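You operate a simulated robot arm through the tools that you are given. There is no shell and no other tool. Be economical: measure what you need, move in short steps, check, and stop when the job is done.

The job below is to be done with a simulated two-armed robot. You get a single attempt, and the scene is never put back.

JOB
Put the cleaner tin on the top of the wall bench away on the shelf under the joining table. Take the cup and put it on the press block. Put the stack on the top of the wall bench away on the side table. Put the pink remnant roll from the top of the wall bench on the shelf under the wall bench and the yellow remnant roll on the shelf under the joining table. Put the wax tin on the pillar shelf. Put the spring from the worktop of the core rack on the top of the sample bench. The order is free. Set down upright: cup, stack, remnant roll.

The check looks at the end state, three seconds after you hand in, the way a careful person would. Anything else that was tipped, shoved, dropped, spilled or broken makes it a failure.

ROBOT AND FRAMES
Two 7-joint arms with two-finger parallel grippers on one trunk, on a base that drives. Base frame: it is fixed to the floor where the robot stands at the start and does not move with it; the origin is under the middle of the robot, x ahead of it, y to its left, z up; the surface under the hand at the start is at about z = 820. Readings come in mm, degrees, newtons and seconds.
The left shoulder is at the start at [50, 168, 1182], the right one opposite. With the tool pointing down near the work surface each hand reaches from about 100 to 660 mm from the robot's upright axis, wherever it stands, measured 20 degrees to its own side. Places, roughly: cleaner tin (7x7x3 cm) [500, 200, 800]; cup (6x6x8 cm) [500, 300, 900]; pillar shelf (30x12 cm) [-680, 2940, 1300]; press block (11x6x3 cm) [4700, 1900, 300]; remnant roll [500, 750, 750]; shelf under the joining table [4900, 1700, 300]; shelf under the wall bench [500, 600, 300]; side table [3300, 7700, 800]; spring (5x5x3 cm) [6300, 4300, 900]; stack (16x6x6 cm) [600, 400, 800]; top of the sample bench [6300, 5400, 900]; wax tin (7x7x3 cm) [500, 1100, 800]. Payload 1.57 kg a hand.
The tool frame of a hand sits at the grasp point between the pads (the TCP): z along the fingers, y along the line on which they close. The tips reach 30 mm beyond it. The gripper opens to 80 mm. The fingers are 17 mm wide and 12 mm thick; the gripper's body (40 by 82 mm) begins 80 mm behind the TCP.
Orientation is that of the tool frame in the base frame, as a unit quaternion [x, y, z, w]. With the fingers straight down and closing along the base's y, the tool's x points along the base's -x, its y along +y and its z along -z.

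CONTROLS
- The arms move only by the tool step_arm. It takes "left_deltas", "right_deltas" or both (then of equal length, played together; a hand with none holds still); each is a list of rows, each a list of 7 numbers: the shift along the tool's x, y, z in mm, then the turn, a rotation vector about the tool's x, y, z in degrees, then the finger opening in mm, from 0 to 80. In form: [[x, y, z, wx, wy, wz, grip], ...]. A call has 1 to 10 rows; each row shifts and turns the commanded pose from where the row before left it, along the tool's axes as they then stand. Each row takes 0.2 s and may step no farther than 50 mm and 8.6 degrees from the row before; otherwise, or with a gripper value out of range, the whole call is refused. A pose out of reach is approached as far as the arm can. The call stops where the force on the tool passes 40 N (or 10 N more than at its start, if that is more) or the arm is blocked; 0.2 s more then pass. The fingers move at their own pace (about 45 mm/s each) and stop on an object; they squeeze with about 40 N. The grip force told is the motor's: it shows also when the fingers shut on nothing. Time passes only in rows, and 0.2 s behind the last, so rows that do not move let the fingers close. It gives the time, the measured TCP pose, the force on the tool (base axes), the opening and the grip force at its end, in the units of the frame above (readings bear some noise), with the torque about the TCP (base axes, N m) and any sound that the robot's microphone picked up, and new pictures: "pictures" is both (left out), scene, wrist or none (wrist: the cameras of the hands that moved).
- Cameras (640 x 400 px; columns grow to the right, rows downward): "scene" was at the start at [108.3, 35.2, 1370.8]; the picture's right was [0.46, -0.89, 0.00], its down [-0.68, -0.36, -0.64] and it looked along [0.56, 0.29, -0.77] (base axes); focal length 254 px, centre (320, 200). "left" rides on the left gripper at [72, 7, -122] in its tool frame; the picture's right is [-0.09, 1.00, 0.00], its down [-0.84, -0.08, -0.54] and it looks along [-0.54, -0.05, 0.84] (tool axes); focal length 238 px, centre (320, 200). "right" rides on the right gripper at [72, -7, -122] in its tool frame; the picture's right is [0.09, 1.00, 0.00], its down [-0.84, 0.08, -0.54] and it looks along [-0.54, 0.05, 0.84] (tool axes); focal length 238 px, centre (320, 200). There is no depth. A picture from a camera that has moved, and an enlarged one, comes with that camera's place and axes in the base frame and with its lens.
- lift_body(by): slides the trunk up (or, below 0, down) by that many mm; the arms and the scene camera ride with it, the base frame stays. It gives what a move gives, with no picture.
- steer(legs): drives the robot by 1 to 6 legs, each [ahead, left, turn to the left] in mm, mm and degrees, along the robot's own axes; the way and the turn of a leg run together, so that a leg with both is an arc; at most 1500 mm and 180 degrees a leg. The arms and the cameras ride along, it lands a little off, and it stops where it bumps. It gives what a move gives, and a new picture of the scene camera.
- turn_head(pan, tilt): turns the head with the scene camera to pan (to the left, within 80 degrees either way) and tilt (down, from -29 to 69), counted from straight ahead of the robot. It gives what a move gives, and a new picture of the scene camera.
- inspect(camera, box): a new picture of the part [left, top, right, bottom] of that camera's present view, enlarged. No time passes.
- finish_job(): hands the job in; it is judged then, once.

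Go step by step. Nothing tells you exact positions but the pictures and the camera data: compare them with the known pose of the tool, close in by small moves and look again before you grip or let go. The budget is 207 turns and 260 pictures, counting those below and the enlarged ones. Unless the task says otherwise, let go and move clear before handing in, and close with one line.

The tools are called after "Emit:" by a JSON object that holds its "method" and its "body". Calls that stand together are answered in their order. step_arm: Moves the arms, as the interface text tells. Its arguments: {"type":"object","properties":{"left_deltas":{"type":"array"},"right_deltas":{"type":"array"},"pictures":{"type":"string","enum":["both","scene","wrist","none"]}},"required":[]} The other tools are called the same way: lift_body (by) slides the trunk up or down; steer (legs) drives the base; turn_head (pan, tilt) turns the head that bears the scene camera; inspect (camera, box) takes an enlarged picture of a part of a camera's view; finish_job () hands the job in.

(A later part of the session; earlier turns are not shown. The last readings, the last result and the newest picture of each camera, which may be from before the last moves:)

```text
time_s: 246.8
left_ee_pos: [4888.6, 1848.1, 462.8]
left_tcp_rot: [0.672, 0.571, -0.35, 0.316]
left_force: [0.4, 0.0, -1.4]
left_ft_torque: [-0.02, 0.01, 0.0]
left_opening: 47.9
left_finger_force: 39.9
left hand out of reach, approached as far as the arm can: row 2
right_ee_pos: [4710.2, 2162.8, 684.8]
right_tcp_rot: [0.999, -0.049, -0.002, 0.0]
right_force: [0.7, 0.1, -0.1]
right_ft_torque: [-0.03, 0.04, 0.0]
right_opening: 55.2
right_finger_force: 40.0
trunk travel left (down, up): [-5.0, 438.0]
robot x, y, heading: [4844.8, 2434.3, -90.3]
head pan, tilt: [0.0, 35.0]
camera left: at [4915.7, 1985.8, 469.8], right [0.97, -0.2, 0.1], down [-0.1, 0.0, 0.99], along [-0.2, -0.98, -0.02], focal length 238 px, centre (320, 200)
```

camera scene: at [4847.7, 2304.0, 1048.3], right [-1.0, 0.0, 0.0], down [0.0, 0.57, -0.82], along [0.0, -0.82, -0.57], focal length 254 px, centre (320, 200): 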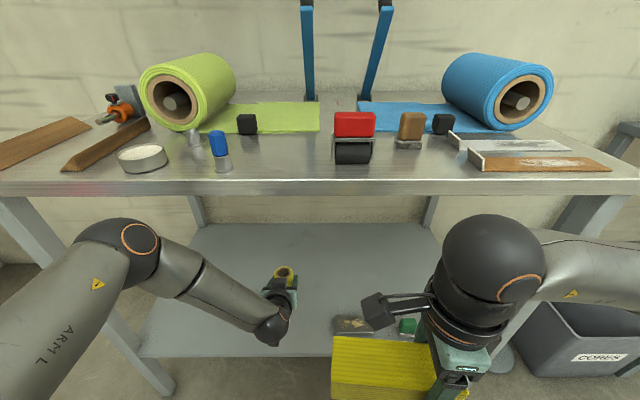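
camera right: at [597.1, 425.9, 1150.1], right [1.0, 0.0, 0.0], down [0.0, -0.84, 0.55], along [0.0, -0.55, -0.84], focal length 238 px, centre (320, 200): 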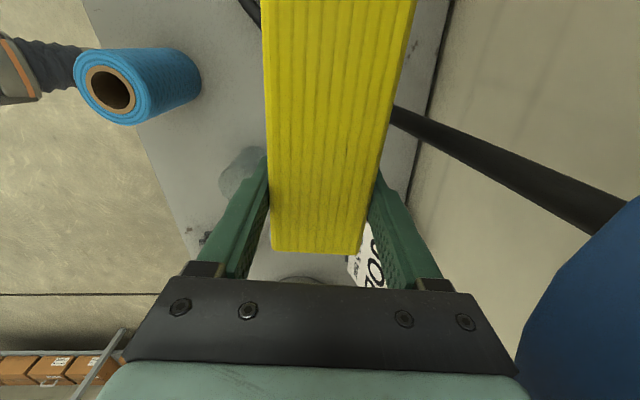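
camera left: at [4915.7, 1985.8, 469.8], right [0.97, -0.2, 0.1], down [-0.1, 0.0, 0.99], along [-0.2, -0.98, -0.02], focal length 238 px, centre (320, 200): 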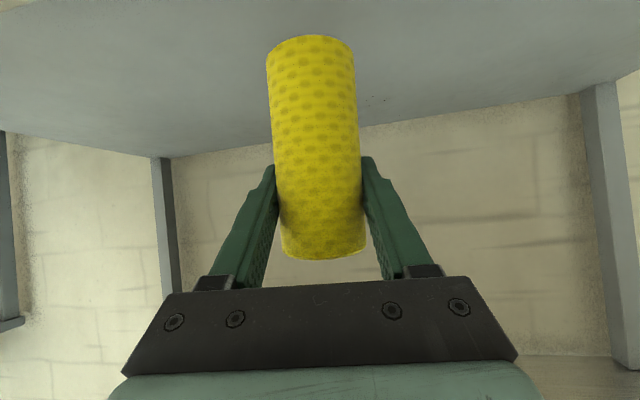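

The elbow is too folded; raising the trunk gives the arm room to reach lower. I'll raise it 120 mm and reach down.

Emit:
{"method": "lift_body", "body": {"by": 120}}

Emit:
{"method": "step_arm", "body": {"left_deltas": [[9, 8, 5, 0, 0, 0, 20], [9, 8, 5, 0, 0, 0, 20], [9, 8, 5, 0, 0, 0, 20], [9, 8, 5, 0, 0, 0, 20], [9, 8, 5, 0, 0, 0, 20], [9, 8, 5, 0, 0, 0, 20], [9, 8, 5, 0, 0, 0, 20], [9, 8, 5, 0, 0, 0, 20], [9, 0, 5, 0, 0, 0, 20], [9, 0, 5, 0, 0, 0, 20]], "pictures": "none"}}

```text
time_s: 248.3
left_ee_pos: [4889.1, 1848.4, 582.2]
left_tcp_rot: [0.672, 0.571, -0.349, 0.316]
left_force: [-0.8, -0.4, -1.8]
left_ft_torque: [0.0, -0.03, -0.01]
left_opening: 47.7
left_finger_force: 39.9
right_ee_pos: [4710.2, 2163.9, 803.8]
right_tcp_rot: [0.999, -0.048, -0.003, 0.0]
right_force: [0.2, -0.2, -0.5]
right_ft_torque: [0.0, 0.04, -0.01]
right_opening: 55.2
right_finger_force: 39.7
trunk travel left (down, up): [-125.0, 318.0]
robot x, y, heading: [4849.1, 2435.4, -90.0]
head pan, tilt: [0.0, 35.0]
```

```text
time_s: 250.5
left_ee_pos: [4882.1, 1831.7, 544.2]
left_tcp_rot: [0.672, 0.573, -0.345, 0.317]
left_force: [-0.9, -0.3, -1.5]
left_ft_torque: [-0.02, 0.0, -0.04]
left_opening: 48.0
left_finger_force: 39.4
left hand out of reach, approached as far as the arm can: row 1, 2, 3, 4, 5, 6, 7, 8, 9, 10
right_ee_pos: [4710.7, 2162.8, 803.6]
right_tcp_rot: [0.999, -0.048, -0.002, 0.001]
right_force: [0.3, -0.1, -1.2]
right_ft_torque: [0.0, 0.04, -0.02]
right_opening: 55.4
right_finger_force: 40.5
trunk travel left (down, up): [-125.0, 318.0]
robot x, y, heading: [4845.8, 2430.4, -90.2]
head pan, tilt: [0.0, 35.0]
```

Still limited; the arm seems to prefer the hand further inward. I'll yaw the hand outward instead, so that the wrist moves inward, and see how it sits.

Emit:
{"method": "step_arm", "body": {"left_deltas": [[0, 0, -10, -6.5, 0, -3.75, 20], [0, 0, -10, -6.5, 0, -3.75, 20], [0, 0, 0, -6.5, 0, -3.75, 20], [0, 0, 0, -6.5, 0, -3.75, 20], [0, 0, 0, 0, 0, 0, 20]], "pictures": "none"}}

Emit:
{"method": "step_arm", "body": {"left_deltas": [[9, 0, 5, 0, 0, 0, 20], [9, 0, 5, 0, 0, 0, 20], [9, 0, 5, 0, 0, 0, 20], [9, 0, 5, 0, 0, 0, 20], [0, 0, 0, 0, 0, 0, 20]], "pictures": "scene"}}

```text
time_s: 251.7
left_ee_pos: [4883.0, 1846.2, 556.1]
left_tcp_rot: [0.503, 0.718, -0.25, 0.412]
left_force: [0.7, -0.2, -1.8]
left_ft_torque: [-0.04, -0.01, 0.0]
left_opening: 47.7
left_finger_force: 40.0
right_ee_pos: [4710.4, 2163.0, 804.3]
right_tcp_rot: [0.999, -0.049, -0.003, 0.001]
right_force: [-0.1, -0.4, -1.2]
right_ft_torque: [-0.02, 0.05, -0.03]
right_opening: 55.3
right_finger_force: 41.2
trunk travel left (down, up): [-125.0, 318.0]
robot x, y, heading: [4846.6, 2432.8, -90.3]
head pan, tilt: [0.0, 35.0]
```

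```text
time_s: 252.9
left_ee_pos: [4883.9, 1848.9, 514.7]
left_tcp_rot: [0.504, 0.717, -0.251, 0.411]
left_force: [0.2, 0.0, -1.2]
left_ft_torque: [0.02, -0.02, 0.0]
left_opening: 47.8
left_finger_force: 40.1
right_ee_pos: [4710.4, 2163.6, 804.1]
right_tcp_rot: [0.999, -0.048, -0.003, 0.001]
right_force: [-0.3, 0.6, -0.5]
right_ft_torque: [-0.02, 0.02, -0.03]
right_opening: 55.4
right_finger_force: 40.0
trunk travel left (down, up): [-125.0, 318.0]
robot x, y, heading: [4848.2, 2434.2, -90.4]
head pan, tilt: [0.0, 35.0]
camera scene: at [4847.7, 2303.9, 1168.3], right [-1.0, 0.0, 0.0], down [0.0, 0.57, -0.82], along [0.0, -0.82, -0.57], focal length 254 px, centre (320, 200)
```

scene: 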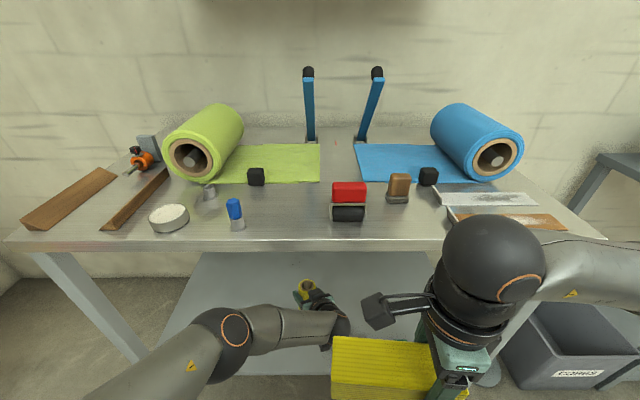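

This works. I'll correct the small tilt, shift the robot 50 mm left, and lower the trunk towards the shelf.

Emit:
{"method": "step_arm", "body": {"left_deltas": [[0, 0, 0, 0, -1.8, -3.7, 20], [0, 0, 0, 0, 0, 0, 20]], "pictures": "none"}}

Emit:
{"method": "steer", "body": {"legs": [[0, 50, 0]]}}

Emit:
{"method": "lift_body", "body": {"by": -105}}

Emit:
{"method": "inspect", "body": {"camera": "left", "box": [0, 0, 640, 400]}}

```text
time_s: 253.5
left_ee_pos: [4883.8, 1849.5, 515.8]
left_tcp_rot: [0.476, 0.727, -0.271, 0.414]
left_force: [-0.2, 0.2, -1.7]
left_ft_torque: [0.0, 0.0, -0.01]
left_opening: 47.7
left_finger_force: 39.9
right_ee_pos: [4709.5, 2165.5, 804.6]
right_tcp_rot: [0.999, -0.047, -0.002, 0.001]
right_force: [-0.2, -0.1, -0.1]
right_ft_torque: [0.0, 0.04, -0.03]
right_opening: 55.1
right_finger_force: 40.0
trunk travel left (down, up): [-125.0, 318.0]
robot x, y, heading: [4849.1, 2434.8, -90.3]
head pan, tilt: [0.0, 35.0]
```

```text
time_s: 254.6
left_ee_pos: [4934.2, 1849.4, 515.4]
left_tcp_rot: [0.476, 0.727, -0.271, 0.414]
left_force: [-0.6, 0.1, -1.3]
left_ft_torque: [-0.01, -0.01, 0.0]
left_opening: 47.9
left_finger_force: 40.3
right_ee_pos: [4760.2, 2163.3, 804.0]
right_tcp_rot: [0.999, -0.049, -0.003, 0.001]
right_force: [0.0, -0.6, -1.4]
right_ft_torque: [-0.01, 0.05, 0.0]
right_opening: 55.4
right_finger_force: 40.5
trunk travel left (down, up): [-125.0, 318.0]
robot x, y, heading: [4898.3, 2434.4, -90.2]
head pan, tilt: [0.0, 35.0]
camera scene: at [4898.4, 2303.7, 1168.3], right [-1.0, 0.01, 0.0], down [0.0, 0.57, -0.82], along [0.0, -0.82, -0.57], focal length 254 px, centre (320, 200)
```

scene: 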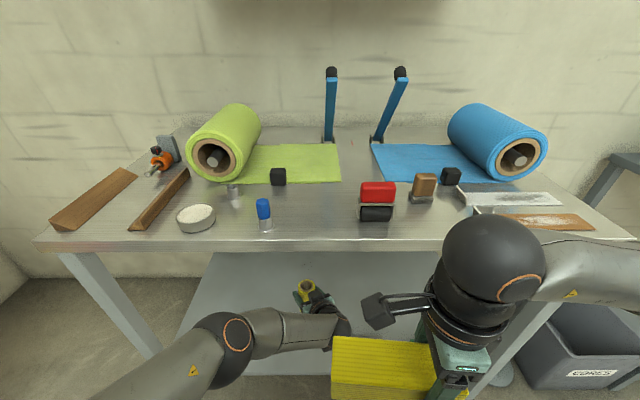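

```text
time_s: 256.0
left_ee_pos: [4934.6, 1850.0, 410.6]
left_tcp_rot: [0.477, 0.726, -0.272, 0.414]
left_force: [0.6, 0.0, -1.1]
left_ft_torque: [0.0, -0.03, 0.01]
left_opening: 48.0
left_finger_force: 40.1
right_ee_pos: [4761.5, 2163.8, 699.2]
right_tcp_rot: [0.999, -0.05, -0.003, 0.0]
right_force: [-0.4, -0.3, -2.1]
right_ft_torque: [-0.02, 0.02, 0.0]
right_opening: 55.2
right_finger_force: 40.2
trunk travel left (down, up): [-20.0, 423.0]
robot x, y, heading: [4899.8, 2430.2, -90.4]
head pan, tilt: [0.0, 35.0]
```

```text
1.00 times, centred on (320, 200) of left (not enlarged: the box is as wide or as high as the picture)
camera zoom: at [4884.0, 1980.6, 410.6], right [0.93, 0.35, 0.08], down [-0.09, 0.01, 1.0], along [0.35, -0.94, 0.04], focal length 238 px, centre (320, 200)
```

zoom: 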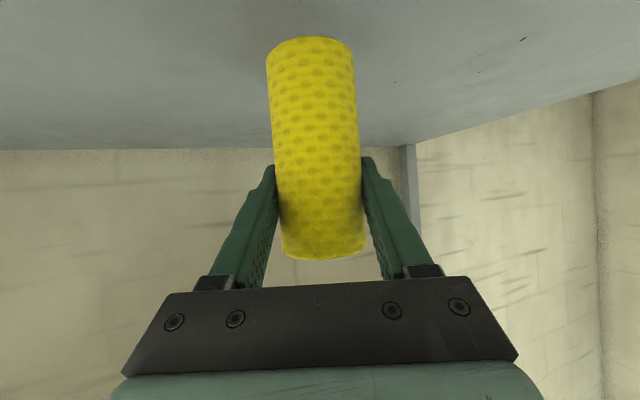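

Upright again. The roll's bottom is at about z 335; I'll step down until it touches.

Emit:
{"method": "step_arm", "body": {"left_deltas": [[4.3, 0, 2.5, 0, 0, 0, 20], [3.4, 0, 2, 0, 0, 0, 20], [2.6, 0, 1.5, 0, 0, 0, 20], [0, 0, 0, 0, 0, 0, 20]], "pictures": "none"}}

Emit:
{"method": "step_arm", "body": {"left_deltas": [[2.6, 0, 1.5, 0, 0, 0, 20], [2.6, 0, 1.5, 0, 0, 0, 20], [1.7, 0, 1, 0, 0, 0, 20], [0, 0, 0, 0, 0, 0, 20]], "pictures": "none"}}

```text
time_s: 257.0
left_ee_pos: [4936.3, 1849.2, 397.7]
left_tcp_rot: [0.477, 0.726, -0.272, 0.414]
left_force: [0.3, -0.6, -1.9]
left_ft_torque: [0.0, 0.02, -0.02]
left_opening: 47.8
left_finger_force: 40.2
right_ee_pos: [4760.5, 2162.3, 698.9]
right_tcp_rot: [0.999, -0.048, -0.003, 0.001]
right_force: [-0.6, -0.4, -1.1]
right_ft_torque: [0.0, 0.02, 0.0]
right_opening: 55.5
right_finger_force: 39.8
trunk travel left (down, up): [-20.0, 423.0]
robot x, y, heading: [4898.1, 2434.0, -90.2]
head pan, tilt: [0.0, 35.0]
```

```text
time_s: 258.0
left_ee_pos: [4936.1, 1849.3, 390.7]
left_tcp_rot: [0.477, 0.726, -0.273, 0.414]
left_force: [-0.6, -0.2, -0.6]
left_ft_torque: [-0.01, -0.01, -0.02]
left_opening: 47.8
left_finger_force: 40.8
right_ee_pos: [4762.2, 2164.3, 698.0]
right_tcp_rot: [0.999, -0.049, -0.002, 0.001]
right_force: [0.0, 1.1, -1.3]
right_ft_torque: [0.0, 0.05, -0.02]
right_opening: 55.3
right_finger_force: 39.9
trunk travel left (down, up): [-20.0, 423.0]
robot x, y, heading: [4896.2, 2432.4, -90.2]
head pan, tilt: [0.0, 35.0]
```

Emit:
{"method": "step_arm", "body": {"left_deltas": [[2.6, 0, 1.5, 0, 0, 0, 20], [2.6, 0, 1.5, 0, 0, 0, 20], [0, 0, 0, 0, 0, 0, 20]], "pictures": "none"}}

Emit:
{"method": "step_arm", "body": {"left_deltas": [[2.6, 0, 1.5, 0, 0, 0, 20], [2.6, 0, 1.5, 0, 0, 0, 20], [0, 0, 0, 0, 0, 0, 20]], "pictures": "none"}}

Emit:
{"method": "inspect", "body": {"camera": "left", "box": [0, 0, 640, 400]}}

```text
time_s: 258.8
left_ee_pos: [4938.4, 1846.6, 385.8]
left_tcp_rot: [0.475, 0.726, -0.273, 0.416]
left_force: [0.1, -0.3, -0.9]
left_ft_torque: [0.0, -0.02, 0.01]
left_opening: 48.0
left_finger_force: 39.8
right_ee_pos: [4760.3, 2163.6, 699.3]
right_tcp_rot: [0.999, -0.049, -0.002, 0.001]
right_force: [-1.1, 0.3, -0.9]
right_ft_torque: [0.02, 0.05, -0.03]
right_opening: 55.3
right_finger_force: 39.5
trunk travel left (down, up): [-20.0, 423.0]
robot x, y, heading: [4896.4, 2428.4, -90.3]
head pan, tilt: [0.0, 35.0]
```

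```text
time_s: 259.8
left_ee_pos: [4959.1, 1833.7, 389.8]
left_tcp_rot: [0.466, 0.725, -0.27, 0.43]
left_force: [-0.1, -0.8, -2.4]
left_ft_torque: [-0.02, -0.01, -0.03]
left_opening: 48.1
left_finger_force: 40.1
right_ee_pos: [4761.6, 2164.7, 699.2]
right_tcp_rot: [0.999, -0.049, -0.003, 0.001]
right_force: [0.7, -0.3, -1.7]
right_ft_torque: [0.03, 0.05, 0.0]
right_opening: 55.4
right_finger_force: 40.1
trunk travel left (down, up): [-20.0, 423.0]
robot x, y, heading: [4899.8, 2431.4, -90.6]
head pan, tilt: [0.0, 35.0]
stopped in row 3 (left hand): the arm was blocked; the commanded pose is now the measured one
```

```text
1.00 times, centred on (320, 200) of left (not enlarged: the box is as wide or as high as the picture)
camera zoom: at [4904.7, 1963.3, 386.3], right [0.92, 0.38, 0.09], down [-0.11, 0.03, 0.99], along [0.37, -0.93, 0.07], focal length 238 px, centre (320, 200)
```

zoom: 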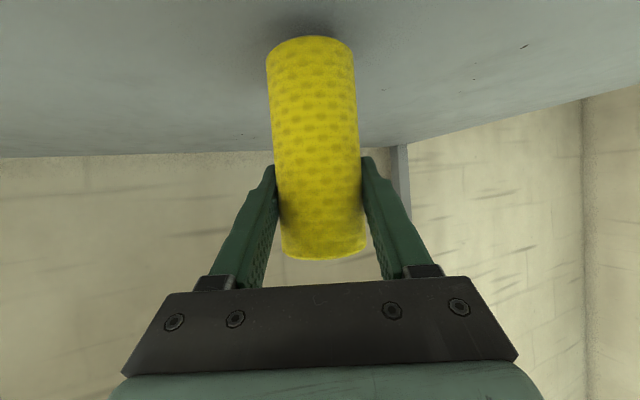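

The arm was blocked, not by tool force. I'll look where it touches.

Emit:
{"method": "turn_head", "body": {"pan": 10, "tilt": 60}}

```text
time_s: 260.7
left_ee_pos: [4957.7, 1834.5, 389.2]
left_tcp_rot: [0.466, 0.725, -0.27, 0.429]
left_force: [-0.5, -0.7, -1.0]
left_ft_torque: [0.0, -0.04, 0.01]
left_opening: 47.9
left_finger_force: 39.5
right_ee_pos: [4760.8, 2163.7, 698.5]
right_tcp_rot: [0.999, -0.049, -0.002, 0.001]
right_force: [0.0, 0.7, -1.4]
right_ft_torque: [0.02, 0.01, 0.05]
right_opening: 55.3
right_finger_force: 40.4
trunk travel left (down, up): [-20.0, 423.0]
robot x, y, heading: [4899.0, 2429.9, -90.5]
head pan, tilt: [10.0, 60.0]
camera scene: at [4910.1, 2326.0, 1029.0], right [-0.99, -0.17, 0.0], down [-0.15, 0.85, -0.5], along [0.08, -0.49, -0.87], focal length 254 px, centre (320, 200)
```

scene: 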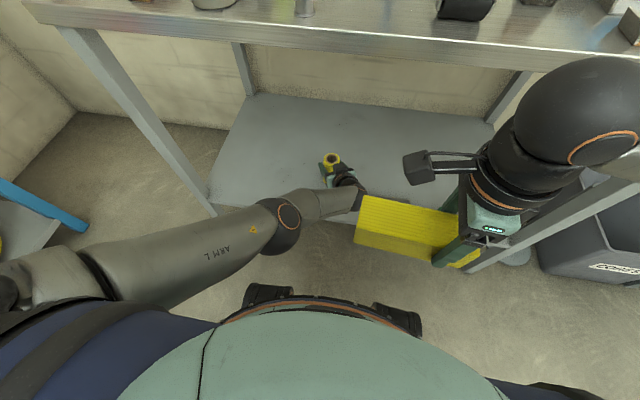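

The left forearm comes close under the stack's end, which may be the contact. I'll move the right hand with the stack up and to the right, then correct the left hand's tilt.

Emit:
{"method": "step_arm", "body": {"right_deltas": [[-5, 0, -20, 0, 0, 0, 30], [-20, 0, -30, 0, 0, 0, 30], [-30, 0, -30, 0, 0, 0, 30], [-30, 0, -30, 0, 0, 0, 30], [-20, 0, -20, 0, 0, 0, 30]], "pictures": "scene"}}

```text
time_s: 261.9
left_ee_pos: [4957.8, 1835.1, 389.6]
left_tcp_rot: [0.465, 0.725, -0.27, 0.431]
left_force: [0.3, -0.2, -1.9]
left_ft_torque: [-0.03, -0.01, -0.02]
left_opening: 47.9
left_finger_force: 39.8
right_ee_pos: [4656.0, 2175.4, 828.8]
right_tcp_rot: [0.999, -0.048, -0.001, 0.0]
right_force: [0.8, 1.0, -0.8]
right_ft_torque: [0.02, 0.05, 0.01]
right_opening: 55.4
right_finger_force: 40.0
trunk travel left (down, up): [-20.0, 423.0]
robot x, y, heading: [4898.8, 2434.5, -90.3]
head pan, tilt: [10.0, 60.0]
camera scene: at [4910.2, 2326.0, 1028.9], right [-0.99, -0.17, 0.0], down [-0.15, 0.85, -0.5], along [0.08, -0.49, -0.87], focal length 254 px, centre (320, 200)
```

scene: 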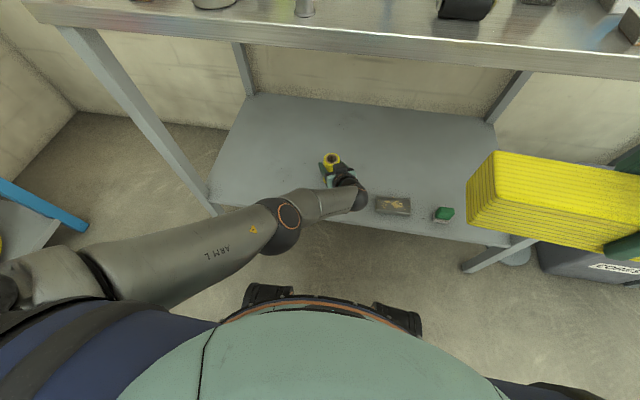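

Nothing is visibly in contact now. The roll's bottom is around z 314, so I'll use the trunk to lower the last bit.

Emit:
{"method": "lift_body", "body": {"by": -6}}

Emit:
{"method": "lift_body", "body": {"by": -4}}

```text
time_s: 262.4
left_ee_pos: [4957.0, 1834.2, 383.0]
left_tcp_rot: [0.465, 0.725, -0.269, 0.43]
left_force: [-0.8, -0.3, -1.0]
left_ft_torque: [-0.01, 0.02, 0.01]
left_opening: 48.0
left_finger_force: 39.9
right_ee_pos: [4655.0, 2173.9, 823.0]
right_tcp_rot: [0.999, -0.049, -0.003, 0.001]
right_force: [-0.5, -0.1, -0.3]
right_ft_torque: [0.01, 0.03, -0.01]
right_opening: 55.3
right_finger_force: 39.7
trunk travel left (down, up): [-14.0, 429.0]
robot x, y, heading: [4897.9, 2433.1, -90.3]
head pan, tilt: [10.0, 60.0]
```

```text
time_s: 263.0
left_ee_pos: [4958.8, 1835.0, 380.0]
left_tcp_rot: [0.465, 0.725, -0.269, 0.431]
left_force: [0.3, 0.4, -1.0]
left_ft_torque: [0.03, -0.01, 0.0]
left_opening: 47.9
left_finger_force: 40.1
right_ee_pos: [4656.3, 2175.1, 818.9]
right_tcp_rot: [0.999, -0.049, -0.002, 0.001]
right_force: [0.0, 0.3, -0.6]
right_ft_torque: [-0.03, 0.03, 0.01]
right_opening: 55.5
right_finger_force: 40.1
trunk travel left (down, up): [-10.0, 433.0]
robot x, y, heading: [4896.4, 2429.9, -90.4]
head pan, tilt: [10.0, 60.0]
```

Emit:
{"method": "lift_body", "body": {"by": -4}}

Emit:
{"method": "lift_body", "body": {"by": -4}}

Emit:
{"method": "inspect", "body": {"camera": "scene", "box": [280, 130, 420, 230]}}

Emit:
{"method": "inspect", "body": {"camera": "left", "box": [200, 0, 440, 150]}}

```text
time_s: 263.5
left_ee_pos: [4958.3, 1834.2, 374.7]
left_tcp_rot: [0.465, 0.725, -0.27, 0.431]
left_force: [-0.4, 1.0, 1.8]
left_ft_torque: [0.1, 0.03, 0.03]
left_opening: 47.6
left_finger_force: 40.3
right_ee_pos: [4655.4, 2174.9, 815.5]
right_tcp_rot: [0.999, -0.049, -0.003, 0.0]
right_force: [-0.6, 0.9, -0.4]
right_ft_torque: [0.02, 0.05, 0.0]
right_opening: 55.3
right_finger_force: 40.1
trunk travel left (down, up): [-6.0, 437.0]
robot x, y, heading: [4898.2, 2433.6, -90.2]
head pan, tilt: [10.0, 60.0]
```

```text
time_s: 264.0
left_ee_pos: [4958.6, 1832.4, 375.5]
left_tcp_rot: [0.464, 0.723, -0.272, 0.433]
left_force: [0.0, 6.0, 24.6]
left_ft_torque: [0.84, 0.44, -0.13]
left_opening: 47.7
left_finger_force: 39.8
right_ee_pos: [4655.0, 2175.4, 811.4]
right_tcp_rot: [0.999, -0.048, -0.001, 0.002]
right_force: [-0.4, -0.2, -1.8]
right_ft_torque: [0.02, 0.01, 0.01]
right_opening: 55.0
right_finger_force: 40.2
trunk travel left (down, up): [-2.0, 441.0]
robot x, y, heading: [4896.7, 2435.5, -90.6]
head pan, tilt: [10.0, 60.0]
```

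```text
4.00 times, centred on (350, 180) of scene
camera zoom: at [4910.0, 2327.9, 1011.5], right [-0.99, -0.17, 0.0], down [-0.15, 0.85, -0.5], along [0.08, -0.49, -0.86], focal length 1018 px, centre (200, 280)
```

zoom: 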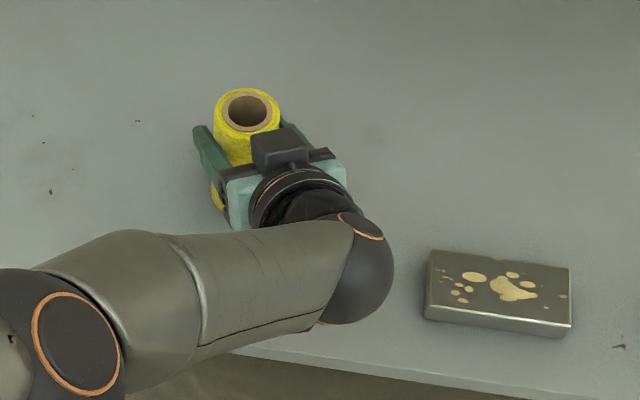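

```text
2.67 times, centred on (320, 75) of left
camera zoom: at [4904.7, 1962.6, 370.6], right [0.92, 0.38, 0.09], down [-0.11, 0.03, 0.99], along [0.37, -0.92, 0.07], focal length 636 px, centre (320, 533)
```

zoom: 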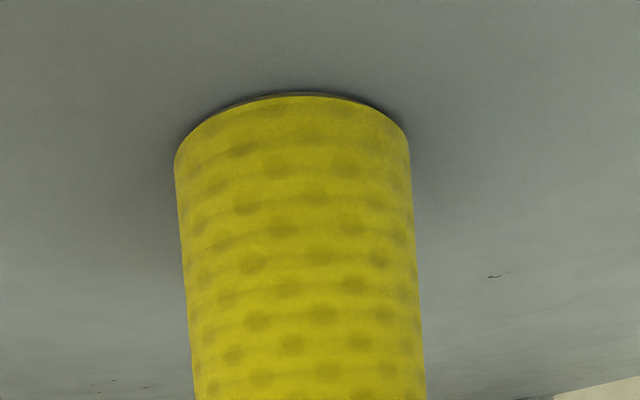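

It stands on the shelf (z ≈ 300). I'll ease off 2 mm and open slowly.

Emit:
{"method": "lift_body", "body": {"by": 2.5}}

Emit:
{"method": "step_arm", "body": {"left_deltas": [[0, 0, 0, 0, 0, 0, 50], [0, 0, 0, 0, 0, 0, 56], [0, 0, 0, 0, 0, 0, 64], [0, 0, 0, 0, 0, 0, 72], [0, 0, 0, 0, 0, 0, 80], [0, 0, 0, 0, 0, 0, 80]], "pictures": "both"}}

```text
time_s: 264.6
left_ee_pos: [4957.9, 1833.3, 375.6]
left_tcp_rot: [0.464, 0.724, -0.272, 0.431]
left_force: [2.9, -3.7, 8.3]
left_ft_torque: [-0.15, -0.02, 0.01]
left_opening: 47.8
left_finger_force: 39.6
right_ee_pos: [4655.6, 2173.6, 812.5]
right_tcp_rot: [0.999, -0.049, -0.003, 0.002]
right_force: [-0.3, -0.6, -1.7]
right_ft_torque: [0.02, 0.01, 0.0]
right_opening: 55.7
right_finger_force: 39.8
trunk travel left (down, up): [-5.0, 438.0]
robot x, y, heading: [4898.1, 2432.6, -90.4]
head pan, tilt: [10.0, 60.0]
```

```text
time_s: 266.0
left_ee_pos: [4959.1, 1834.8, 373.3]
left_tcp_rot: [0.466, 0.725, -0.27, 0.43]
left_force: [-0.2, 0.6, 0.3]
left_ft_torque: [0.0, -0.03, -0.01]
left_opening: 79.8
left_finger_force: 0.1
right_ee_pos: [4655.3, 2174.8, 814.8]
right_tcp_rot: [0.999, -0.049, -0.003, 0.001]
right_force: [0.5, 0.4, -0.9]
right_ft_torque: [-0.01, 0.02, -0.03]
right_opening: 55.2
right_finger_force: 40.4
trunk travel left (down, up): [-5.0, 438.0]
robot x, y, heading: [4900.1, 2431.0, -90.1]
head pan, tilt: [10.0, 60.0]
camera scene: at [4910.1, 2326.2, 1013.5], right [-0.99, -0.17, 0.0], down [-0.15, 0.85, -0.5], along [0.08, -0.49, -0.87], focal length 254 px, centre (320, 200)
camera left: at [4904.4, 1964.2, 370.2], right [0.92, 0.38, 0.09], down [-0.11, 0.03, 0.99], along [0.37, -0.93, 0.06], focal length 238 px, centre (320, 200)
```

scene: 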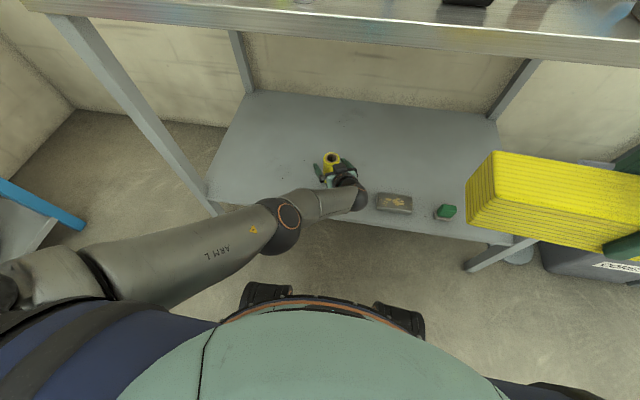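
left: 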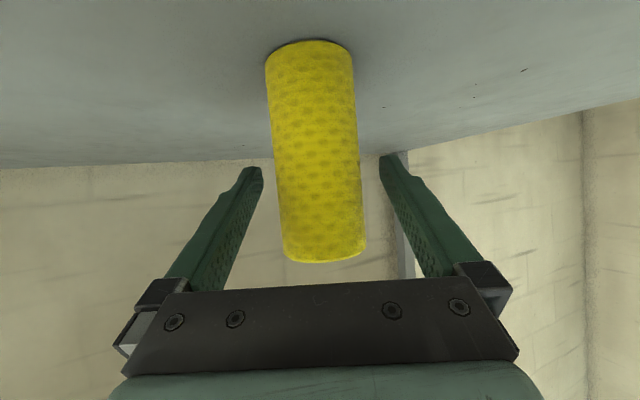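

The roll stands free. I'll back the hand out along its fingers in small steps.

Emit:
{"method": "step_arm", "body": {"left_deltas": [[0, 0, -10, 0, 0, 0, 80], [0, 0, -15, 0, 0, 0, 80], [0, 0, -15, 0, 0, 0, 80]], "pictures": "wrist"}}

```text
time_s: 266.8
left_ee_pos: [4940.2, 1867.8, 395.1]
left_tcp_rot: [0.466, 0.726, -0.27, 0.429]
left_force: [0.6, -0.9, 1.2]
left_ft_torque: [0.02, 0.0, 0.01]
left_opening: 79.9
left_finger_force: 0.1
right_ee_pos: [4655.5, 2173.8, 812.4]
right_tcp_rot: [0.999, -0.049, -0.003, 0.001]
right_force: [-1.0, -0.7, -1.8]
right_ft_torque: [0.02, 0.03, 0.01]
right_opening: 55.4
right_finger_force: 40.2
trunk travel left (down, up): [-5.0, 438.0]
robot x, y, heading: [4898.8, 2431.5, -90.4]
head pan, tilt: [10.0, 60.0]
camera left: at [4887.2, 1997.2, 391.9], right [0.92, 0.38, 0.09], down [-0.1, 0.03, 0.99], along [0.37, -0.93, 0.06], focal length 238 px, centre (320, 200)
```

left: 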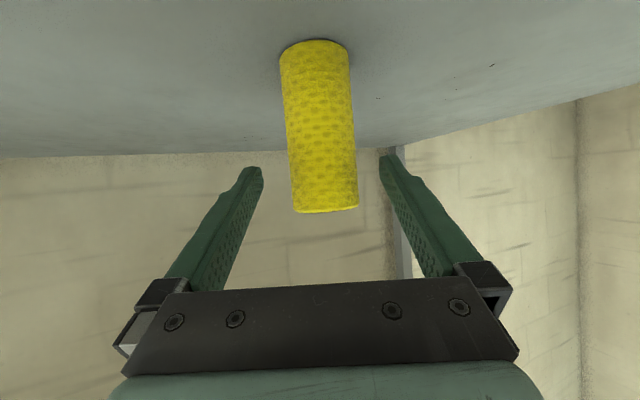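

Clear so far. I'll go on out, reverse from the table and raise the trunk.

Emit:
{"method": "step_arm", "body": {"left_deltas": [[0, 0, -20, 0, 0, 0, 80], [0, 0, -20, 0, 0, 0, 80], [0, 0, -20, 0, 0, 0, 80]], "pictures": "none"}}

Emit:
{"method": "steer", "body": {"legs": [[-480, 0, 0]]}}

Emit:
{"method": "lift_body", "body": {"by": 345}}

Emit:
{"method": "inspect", "body": {"camera": "scene", "box": [200, 0, 520, 200]}}

```text
time_s: 267.6
left_ee_pos: [4918.5, 1914.4, 424.4]
left_tcp_rot: [0.466, 0.725, -0.271, 0.429]
left_force: [-1.3, -0.3, 0.5]
left_ft_torque: [-0.03, 0.02, -0.01]
left_opening: 79.9
left_finger_force: 0.0
right_ee_pos: [4654.7, 2174.1, 814.0]
right_tcp_rot: [0.999, -0.049, -0.003, 0.002]
right_force: [0.0, 0.0, -1.0]
right_ft_torque: [0.04, 0.04, 0.01]
right_opening: 55.5
right_finger_force: 40.2
trunk travel left (down, up): [-5.0, 438.0]
robot x, y, heading: [4894.5, 2434.4, -90.4]
head pan, tilt: [10.0, 60.0]
```

```text
time_s: 270.4
left_ee_pos: [4921.7, 2390.1, 423.3]
left_tcp_rot: [0.465, 0.726, -0.27, 0.429]
left_force: [-0.6, 0.6, -0.8]
left_ft_torque: [0.03, -0.03, 0.0]
left_opening: 80.0
left_finger_force: 0.0
right_ee_pos: [4657.9, 2649.1, 813.7]
right_tcp_rot: [0.999, -0.046, -0.003, 0.0]
right_force: [0.7, 0.1, -0.8]
right_ft_torque: [-0.02, 0.06, 0.04]
right_opening: 55.4
right_finger_force: 40.6
trunk travel left (down, up): [-5.0, 438.0]
robot x, y, heading: [4898.4, 2910.0, -89.9]
head pan, tilt: [10.0, 60.0]
camera scene: at [4911.9, 2802.6, 1013.5], right [-0.98, -0.17, 0.0], down [-0.15, 0.85, -0.5], along [0.09, -0.49, -0.87], focal length 254 px, centre (320, 200)
```

scene: 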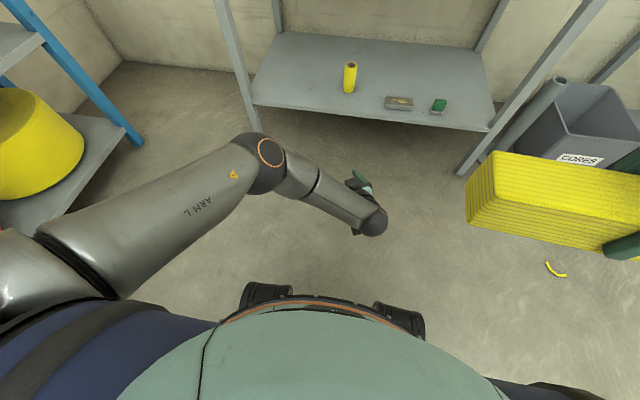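

```text
time_s: 273.8
left_ee_pos: [4921.7, 2390.1, 769.3]
left_tcp_rot: [0.465, 0.726, -0.269, 0.429]
left_force: [-0.3, 0.4, 0.8]
left_ft_torque: [0.0, 0.0, 0.02]
left_opening: 79.9
left_finger_force: 0.0
right_ee_pos: [4657.7, 2649.1, 1158.8]
right_tcp_rot: [0.999, -0.046, -0.003, 0.001]
right_force: [0.1, -0.2, -0.1]
right_ft_torque: [-0.03, 0.04, -0.02]
right_opening: 55.5
right_finger_force: 40.3
trunk travel left (down, up): [-350.0, 93.0]
robot x, y, heading: [4898.1, 2905.8, -89.6]
head pan, tilt: [10.0, 60.0]
```

```text
2.00 times, centred on (360, 100) of scene
camera zoom: at [4911.8, 2802.5, 1358.4], right [-0.98, -0.17, 0.0], down [-0.15, 0.85, -0.5], along [0.09, -0.49, -0.87], focal length 509 px, centre (240, 400)
```

zoom: 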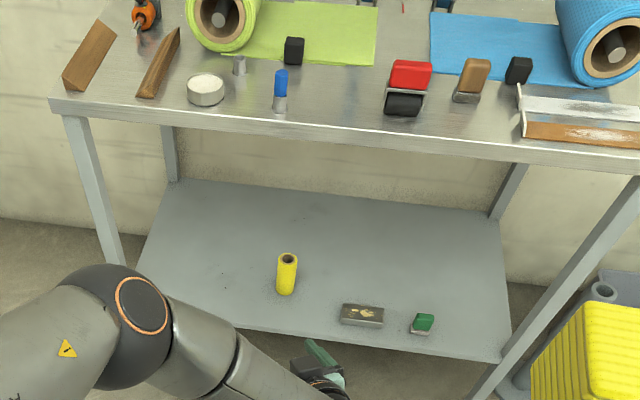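

The yellow roll stands upright on the shelf. I'll straighten the left hand, turn round to face +y and look for the way to the side table.

Emit:
{"method": "step_arm", "body": {"left_deltas": [[-40, 0, -23, 0, 8.5, 0, 80], [-40, 0, -23, 0, 8.5, 0, 80], [-40, 0, -20, 0, 8.5, 0, 80], [-30, 0, -20, 0, 8.5, 0, 80], [0, 0, -20, 0, 8.5, 0, 80], [0, 0, -20, 0, 8.5, 0, 80], [0, 0, -20, 0, 8.5, 0, 80], [0, 0, 0, 0, 0, 8.5, 80], [0, 0, 0, 0, 0, 8.5, 80], [0, 0, 0, 0, 0, 8, 80]], "pictures": "none"}}

Emit:
{"method": "steer", "body": {"legs": [[0, 0, 180]]}}

Emit:
{"method": "turn_head", "body": {"pan": 15, "tilt": 18}}

```text
time_s: 276.0
left_ee_pos: [4926.5, 2376.9, 992.4]
left_tcp_rot: [0.708, 0.706, -0.001, 0.014]
left_force: [-0.6, 0.0, -0.4]
left_ft_torque: [0.0, 0.02, 0.0]
left_opening: 79.9
left_finger_force: 0.0
right_ee_pos: [4656.9, 2649.0, 1158.2]
right_tcp_rot: [0.999, -0.046, -0.003, 0.001]
right_force: [0.1, -0.5, -0.9]
right_ft_torque: [0.0, 0.02, -0.01]
right_opening: 55.3
right_finger_force: 40.2
trunk travel left (down, up): [-350.0, 93.0]
robot x, y, heading: [4903.2, 2904.2, -89.9]
head pan, tilt: [10.0, 60.0]
```

```text
time_s: 283.7
left_ee_pos: [4870.6, 3440.5, 991.7]
left_tcp_rot: [0.71, -0.704, -0.012, -0.001]
left_force: [0.1, 0.6, 0.0]
left_ft_torque: [-0.03, 0.0, -0.01]
left_opening: 80.1
left_finger_force: 0.1
right_ee_pos: [5139.0, 3169.3, 1158.0]
right_tcp_rot: [0.043, 0.999, 0.0, 0.002]
right_force: [-0.8, 0.2, -0.7]
right_ft_torque: [-0.01, -0.04, -0.01]
right_opening: 55.5
right_finger_force: 40.3
trunk travel left (down, up): [-350.0, 93.0]
robot x, y, heading: [4899.8, 2909.0, 90.4]
head pan, tilt: [10.0, 60.0]
camera scene: at [4888.1, 3013.9, 1358.5], right [0.98, 0.18, 0.0], down [0.16, -0.85, -0.5], along [-0.09, 0.49, -0.87], focal length 254 px, centre (320, 200)
```

scene: 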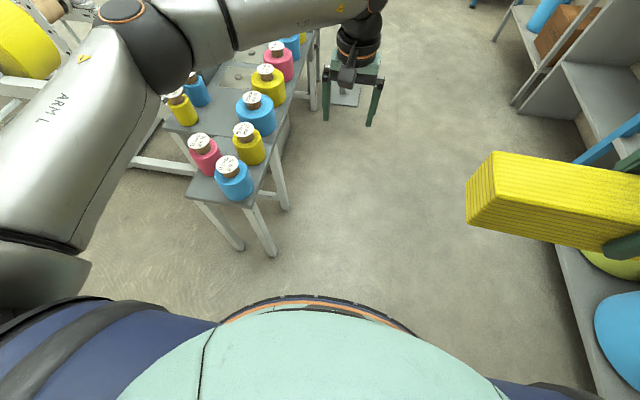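

```text
time_s: 284.8
left_ee_pos: [4869.0, 3440.3, 993.3]
left_tcp_rot: [0.709, -0.705, -0.013, 0.0]
left_force: [0.5, 0.0, -0.4]
left_ft_torque: [0.02, 0.02, 0.0]
left_opening: 80.0
left_finger_force: 0.1
right_ee_pos: [5140.1, 3169.1, 1158.6]
right_tcp_rot: [0.042, 0.999, 0.002, 0.003]
right_force: [0.2, 0.2, -0.6]
right_ft_torque: [0.03, -0.04, -0.01]
right_opening: 55.2
right_finger_force: 39.9
trunk travel left (down, up): [-350.0, 93.0]
robot x, y, heading: [4896.2, 2907.7, 90.1]
head pan, tilt: [15.0, 18.0]
camera scene: at [4875.4, 3038.3, 1419.8], right [0.96, 0.26, 0.0], down [0.08, -0.3, -0.95], along [-0.25, 0.92, -0.31], focal length 254 px, centre (320, 200)
```

scene: 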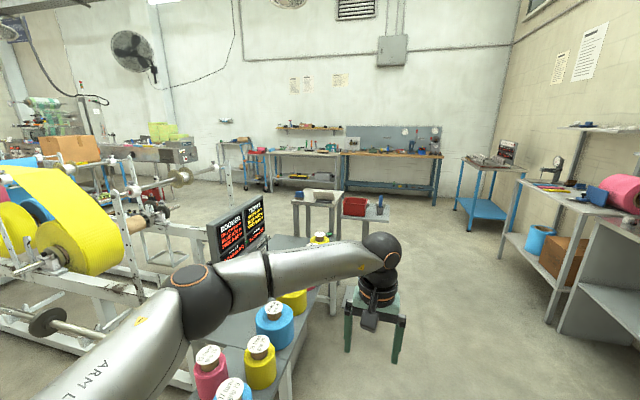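

The side table is the grey table at the far wall. I'll keep to the middle of the corridor, x ≈ 5350, and drive up the room.

Emit:
{"method": "step_arm", "body": {"right_deltas": [[25, 0, 0, 0, 0, 0, 30], [30, 0, 0, 0, 0, 0, 30], [30, 0, 0, 0, 0, 0, 30]], "pictures": "none"}}

Emit:
{"method": "steer", "body": {"legs": [[0, -420, 0], [1500, 0, 0], [1500, 0, 0]]}}

```text
time_s: 285.6
left_ee_pos: [4869.2, 3439.2, 992.4]
left_tcp_rot: [0.71, -0.704, -0.013, -0.001]
left_force: [-0.4, -0.7, -0.4]
left_ft_torque: [-0.02, 0.0, 0.0]
left_opening: 80.1
left_finger_force: 0.1
right_ee_pos: [5054.7, 3177.2, 1158.4]
right_tcp_rot: [0.043, 0.999, 0.001, 0.002]
right_force: [0.5, 0.3, -1.1]
right_ft_torque: [-0.01, -0.02, 0.01]
right_opening: 55.3
right_finger_force: 39.9
trunk travel left (down, up): [-350.0, 93.0]
robot x, y, heading: [4899.2, 2908.5, 90.3]
head pan, tilt: [15.0, 18.0]
```

```text
time_s: 303.9
left_ee_pos: [5208.2, 6433.2, 992.2]
left_tcp_rot: [0.718, -0.696, -0.014, -0.001]
left_force: [-0.6, -0.4, 1.0]
left_ft_torque: [0.01, 0.01, -0.01]
left_opening: 80.1
left_finger_force: 0.0
right_ee_pos: [5401.2, 6174.2, 1158.3]
right_tcp_rot: [0.031, 1.0, 0.001, 0.003]
right_force: [0.4, 0.3, -0.8]
right_ft_torque: [-0.03, 0.01, -0.01]
right_opening: 55.4
right_finger_force: 40.0
trunk travel left (down, up): [-350.0, 93.0]
robot x, y, heading: [5253.2, 5905.8, 91.6]
head pan, tilt: [15.0, 18.0]
camera scene: at [5223.4, 6031.9, 1419.9], right [0.96, 0.29, 0.0], down [0.09, -0.3, -0.95], along [-0.27, 0.91, -0.31], focal length 254 px, centre (320, 200)
```

scene: 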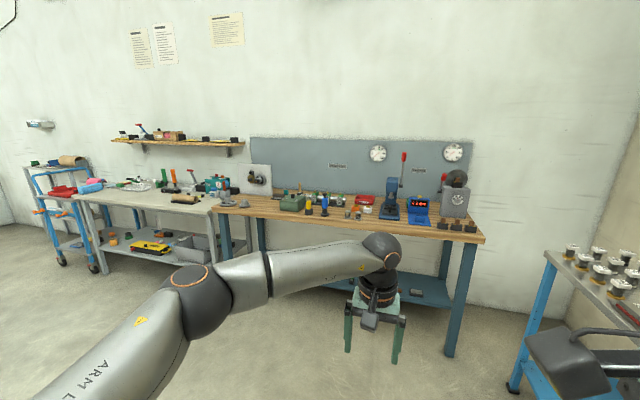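

The side table (grey, left of the wooden bench) is near x 3400, y 7450. I'll drive left towards it.

Emit:
{"method": "steer", "body": {"legs": [[0, 1500, -1.6], [300, 330, 0]]}}

Emit:
{"method": "turn_head", "body": {"pan": 0, "tilt": 35}}

```text
time_s: 320.1
left_ee_pos: [3394.4, 6688.7, 992.6]
left_tcp_rot: [0.712, -0.702, -0.013, -0.001]
left_force: [-0.3, -0.2, 0.7]
left_ft_torque: [0.02, 0.02, -0.04]
left_opening: 79.9
left_finger_force: 0.1
right_ee_pos: [3582.2, 6426.1, 1158.5]
right_tcp_rot: [0.04, 0.999, -0.001, 0.002]
right_force: [0.6, 0.4, 0.3]
right_ft_torque: [-0.02, -0.01, 0.01]
right_opening: 55.2
right_finger_force: 39.7
trunk travel left (down, up): [-350.0, 93.0]
robot x, y, heading: [3430.9, 6159.2, 90.8]
head pan, tilt: [15.0, 18.0]
camera scene: at [3402.3, 6287.0, 1419.8], right [0.96, 0.27, 0.0], down [0.08, -0.3, -0.95], along [-0.26, 0.92, -0.31], focal length 254 px, centre (320, 200)
```

scene: 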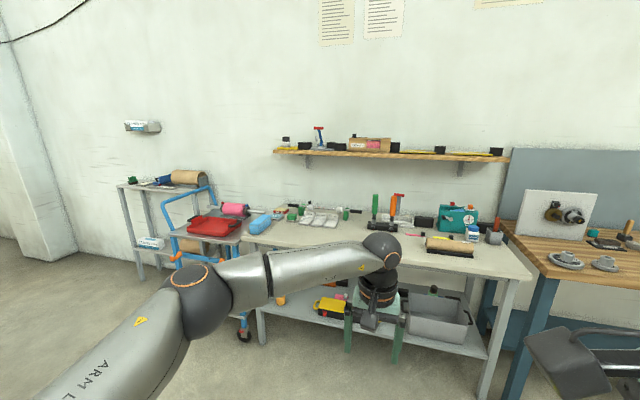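

```text
time_s: 320.9
left_ee_pos: [3394.1, 6688.4, 992.9]
left_tcp_rot: [0.712, -0.703, -0.013, -0.001]
left_force: [0.2, 0.7, 0.8]
left_ft_torque: [0.02, 0.0, -0.02]
left_opening: 80.0
left_finger_force: 0.1
right_ee_pos: [3582.4, 6426.0, 1158.6]
right_tcp_rot: [0.04, 0.999, 0.001, 0.003]
right_force: [0.7, -0.2, -1.1]
right_ft_torque: [-0.02, -0.01, 0.03]
right_opening: 55.1
right_finger_force: 40.3
trunk travel left (down, up): [-350.0, 93.0]
robot x, y, heading: [3426.8, 6156.6, 90.6]
head pan, tilt: [0.0, 35.0]
camera scene: at [3426.6, 6285.0, 1392.8], right [1.0, 0.01, 0.0], down [0.01, -0.57, -0.82], along [-0.01, 0.82, -0.57], focal length 254 px, centre (320, 200)
```

scene: 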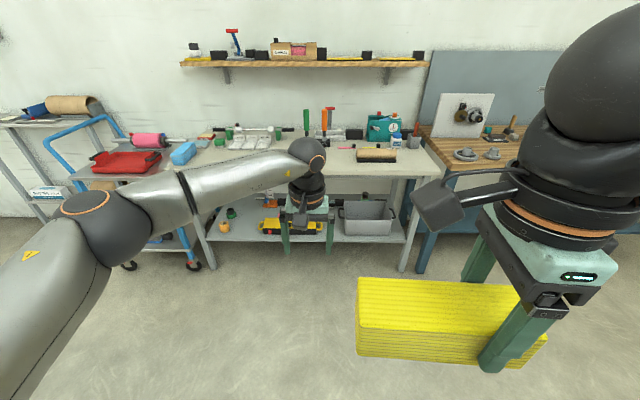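

I'll swing the left hand out of the way and drive closer to see the free spots on the table.

Emit:
{"method": "step_arm", "body": {"left_deltas": [[35, 35, 0, 0, 0, 0, 80], [35, 35, 0, 0, 0, 0, 80], [35, 35, 0, 0, 0, 0, 80], [35, 35, 0, 0, 0, 0, 80], [35, 35, 0, 0, 0, 0, 80], [35, 35, 0, 0, 0, 0, 80]], "pictures": "none"}}

Emit:
{"method": "steer", "body": {"legs": [[500, 0, 0]]}}

```text
time_s: 322.3
left_ee_pos: [3186.5, 6472.3, 991.3]
left_tcp_rot: [0.712, -0.702, -0.014, -0.001]
left_force: [-0.2, -0.5, 0.6]
left_ft_torque: [0.04, -0.01, -0.01]
left_opening: 80.0
left_finger_force: 0.1
right_ee_pos: [3582.4, 6425.6, 1159.5]
right_tcp_rot: [0.04, 0.999, 0.0, 0.002]
right_force: [0.5, -0.1, -1.3]
right_ft_torque: [-0.02, -0.05, -0.02]
right_opening: 55.5
right_finger_force: 39.8
trunk travel left (down, up): [-350.0, 93.0]
robot x, y, heading: [3427.8, 6156.4, 90.8]
head pan, tilt: [0.0, 35.0]
```

```text
time_s: 325.3
left_ee_pos: [3186.0, 6978.1, 992.1]
left_tcp_rot: [0.708, -0.706, -0.012, -0.001]
left_force: [-1.1, 0.3, 0.5]
left_ft_torque: [-0.03, -0.01, 0.01]
left_opening: 79.7
left_finger_force: 0.1
right_ee_pos: [3581.3, 6928.8, 1158.8]
right_tcp_rot: [0.043, 0.999, 0.0, 0.002]
right_force: [-0.5, -0.1, -0.6]
right_ft_torque: [-0.01, -0.04, -0.01]
right_opening: 55.2
right_finger_force: 39.5
trunk travel left (down, up): [-350.0, 93.0]
robot x, y, heading: [3424.3, 6662.5, 90.3]
head pan, tilt: [0.0, 35.0]
camera scene: at [3423.3, 6789.0, 1392.7], right [1.0, 0.01, 0.0], down [0.0, -0.57, -0.82], along [0.0, 0.82, -0.57], focal length 254 px, centre (320, 200)
```

scene: 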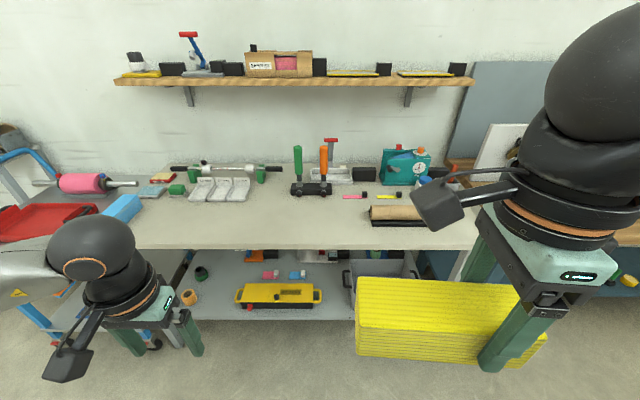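

The front-left half of the table is free. I'll drive ahead, then put the stack over [3420, 7470].

Emit:
{"method": "steer", "body": {"legs": [[290, 50, 0]]}}

Emit:
{"method": "step_arm", "body": {"right_deltas": [[20, 35, 10, 0, 0, 0, 30], [20, 40, 20, 0, 0, 0, 30], [20, 40, 20, 0, 0, 0, 30], [10, 40, 25, 0, 0, 0, 30], [0, 40, 25, 0, 0, 0, 30], [0, 30, 25, 0, 0, 0, 30], [0, 20, 25, 0, 0, 0, 30]], "pictures": "both"}}

```text
time_s: 327.3
left_ee_pos: [3134.6, 7269.0, 991.7]
left_tcp_rot: [0.71, -0.704, -0.013, 0.0]
left_force: [-0.2, 0.4, -0.1]
left_ft_torque: [0.01, 0.0, 0.02]
left_opening: 80.1
left_finger_force: 0.1
right_ee_pos: [3528.1, 7219.6, 1157.9]
right_tcp_rot: [0.044, 0.999, 0.001, 0.002]
right_force: [-0.2, -0.1, 0.6]
right_ft_torque: [-0.03, -0.01, -0.04]
right_opening: 55.5
right_finger_force: 40.1
trunk travel left (down, up): [-350.0, 93.0]
robot x, y, heading: [3370.0, 6949.8, 90.2]
head pan, tilt: [0.0, 35.0]
camera scene: at [3371.6, 7079.4, 1392.7], right [1.0, 0.01, 0.0], down [0.0, -0.57, -0.82], along [-0.01, 0.82, -0.57], focal length 254 px, centre (320, 200)
```

scene: 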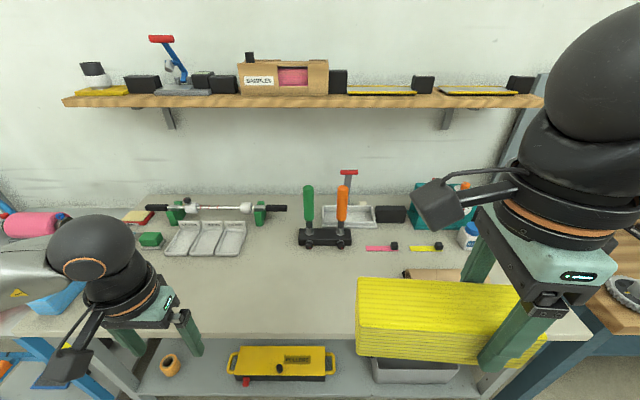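

```text
time_s: 328.9
left_ee_pos: [3133.9, 7269.4, 991.5]
left_tcp_rot: [0.709, -0.705, -0.013, 0.0]
left_force: [0.3, -0.1, 0.2]
left_ft_torque: [0.0, 0.03, 0.05]
left_opening: 80.2
left_finger_force: 0.1
right_ee_pos: [3479.8, 7470.2, 1009.4]
right_tcp_rot: [0.041, 0.999, 0.0, 0.002]
right_force: [0.4, 0.4, -0.5]
right_ft_torque: [0.02, -0.03, 0.01]
right_opening: 55.5
right_finger_force: 39.9
trunk travel left (down, up): [-350.0, 93.0]
robot x, y, heading: [3369.4, 6947.2, 90.7]
head pan, tilt: [0.0, 35.0]
camera scene: at [3371.7, 7079.1, 1392.7], right [1.0, 0.01, 0.0], down [0.0, -0.57, -0.82], along [-0.01, 0.82, -0.57], focal length 254 px, centre (320, 200)
camera right: at [3407.0, 7469.5, 1129.6], right [-0.01, 1.0, 0.0], down [0.84, 0.01, 0.55], along [0.55, 0.01, -0.84], focal length 238 px, centre (320, 200)
```

scene: 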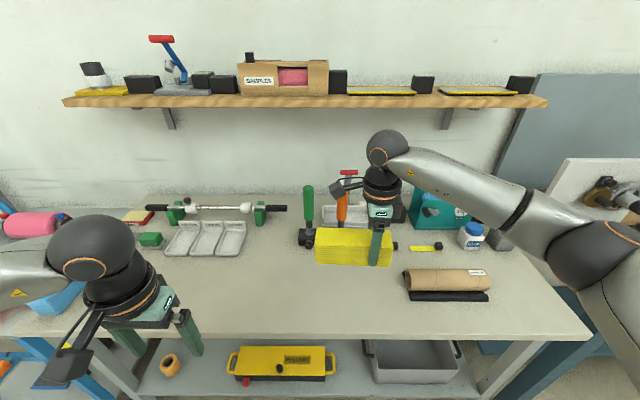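
right: 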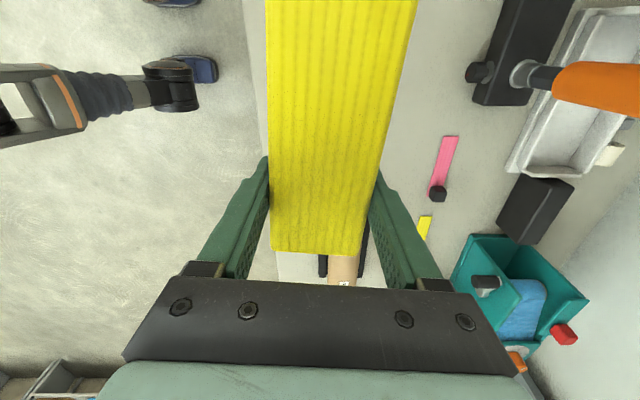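

The table is at z ≈ 806, front edge y ≈ 7370, and the spot under the stack is clear. I'll go down to just above it.

Emit:
{"method": "step_arm", "body": {"right_deltas": [[0, 0, 25, 0, 0, 0, 30], [0, 0, 25, 0, 0, 0, 30], [0, 0, 25, 0, 0, 0, 30], [0, 0, 25, 0, 0, 0, 30], [0, 0, 20, 0, 0, 0, 30], [0, 0, 12, 0, 0, 0, 30], [0, 0, 0, 0, 0, 0, 30]], "pictures": "scene"}}

Emit:
{"method": "inspect", "body": {"camera": "scene", "box": [260, 200, 500, 350]}}

```text
time_s: 330.5
left_ee_pos: [3134.2, 7268.1, 991.7]
left_tcp_rot: [0.709, -0.705, -0.014, 0.0]
left_force: [-0.3, 0.1, -0.4]
left_ft_torque: [0.02, -0.03, -0.01]
left_opening: 80.2
left_finger_force: 0.0
right_ee_pos: [3482.1, 7470.3, 875.8]
right_tcp_rot: [0.043, 0.999, 0.001, 0.003]
right_force: [0.6, -0.1, -1.5]
right_ft_torque: [0.01, 0.01, -0.01]
right_opening: 55.2
right_finger_force: 39.8
trunk travel left (down, up): [-350.0, 93.0]
robot x, y, heading: [3373.8, 6949.3, 90.4]
head pan, tilt: [0.0, 35.0]
camera scene: at [3371.7, 7078.8, 1392.8], right [1.0, 0.01, 0.0], down [0.0, -0.57, -0.82], along [-0.01, 0.82, -0.57], focal length 254 px, centre (320, 200)
```

scene: 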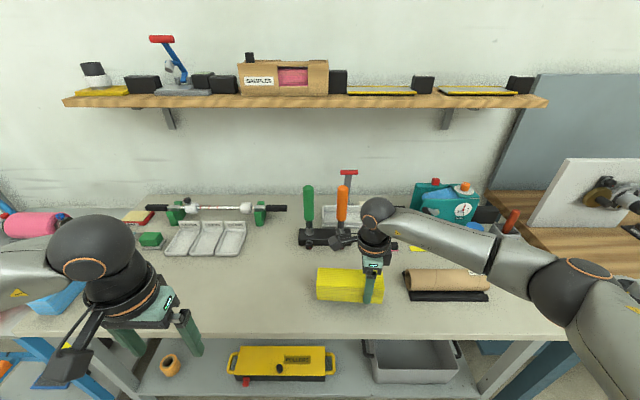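

```text
2.67 times, centred on (380, 275) of scene
camera zoom: at [3371.7, 7078.8, 1392.8], right [1.0, 0.01, 0.0], down [0.0, -0.57, -0.82], along [-0.01, 0.82, -0.57], focal length 679 px, centre (160, 0)
```

zoom: 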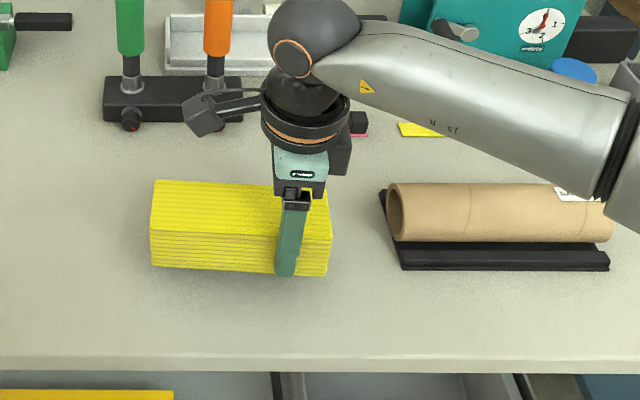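

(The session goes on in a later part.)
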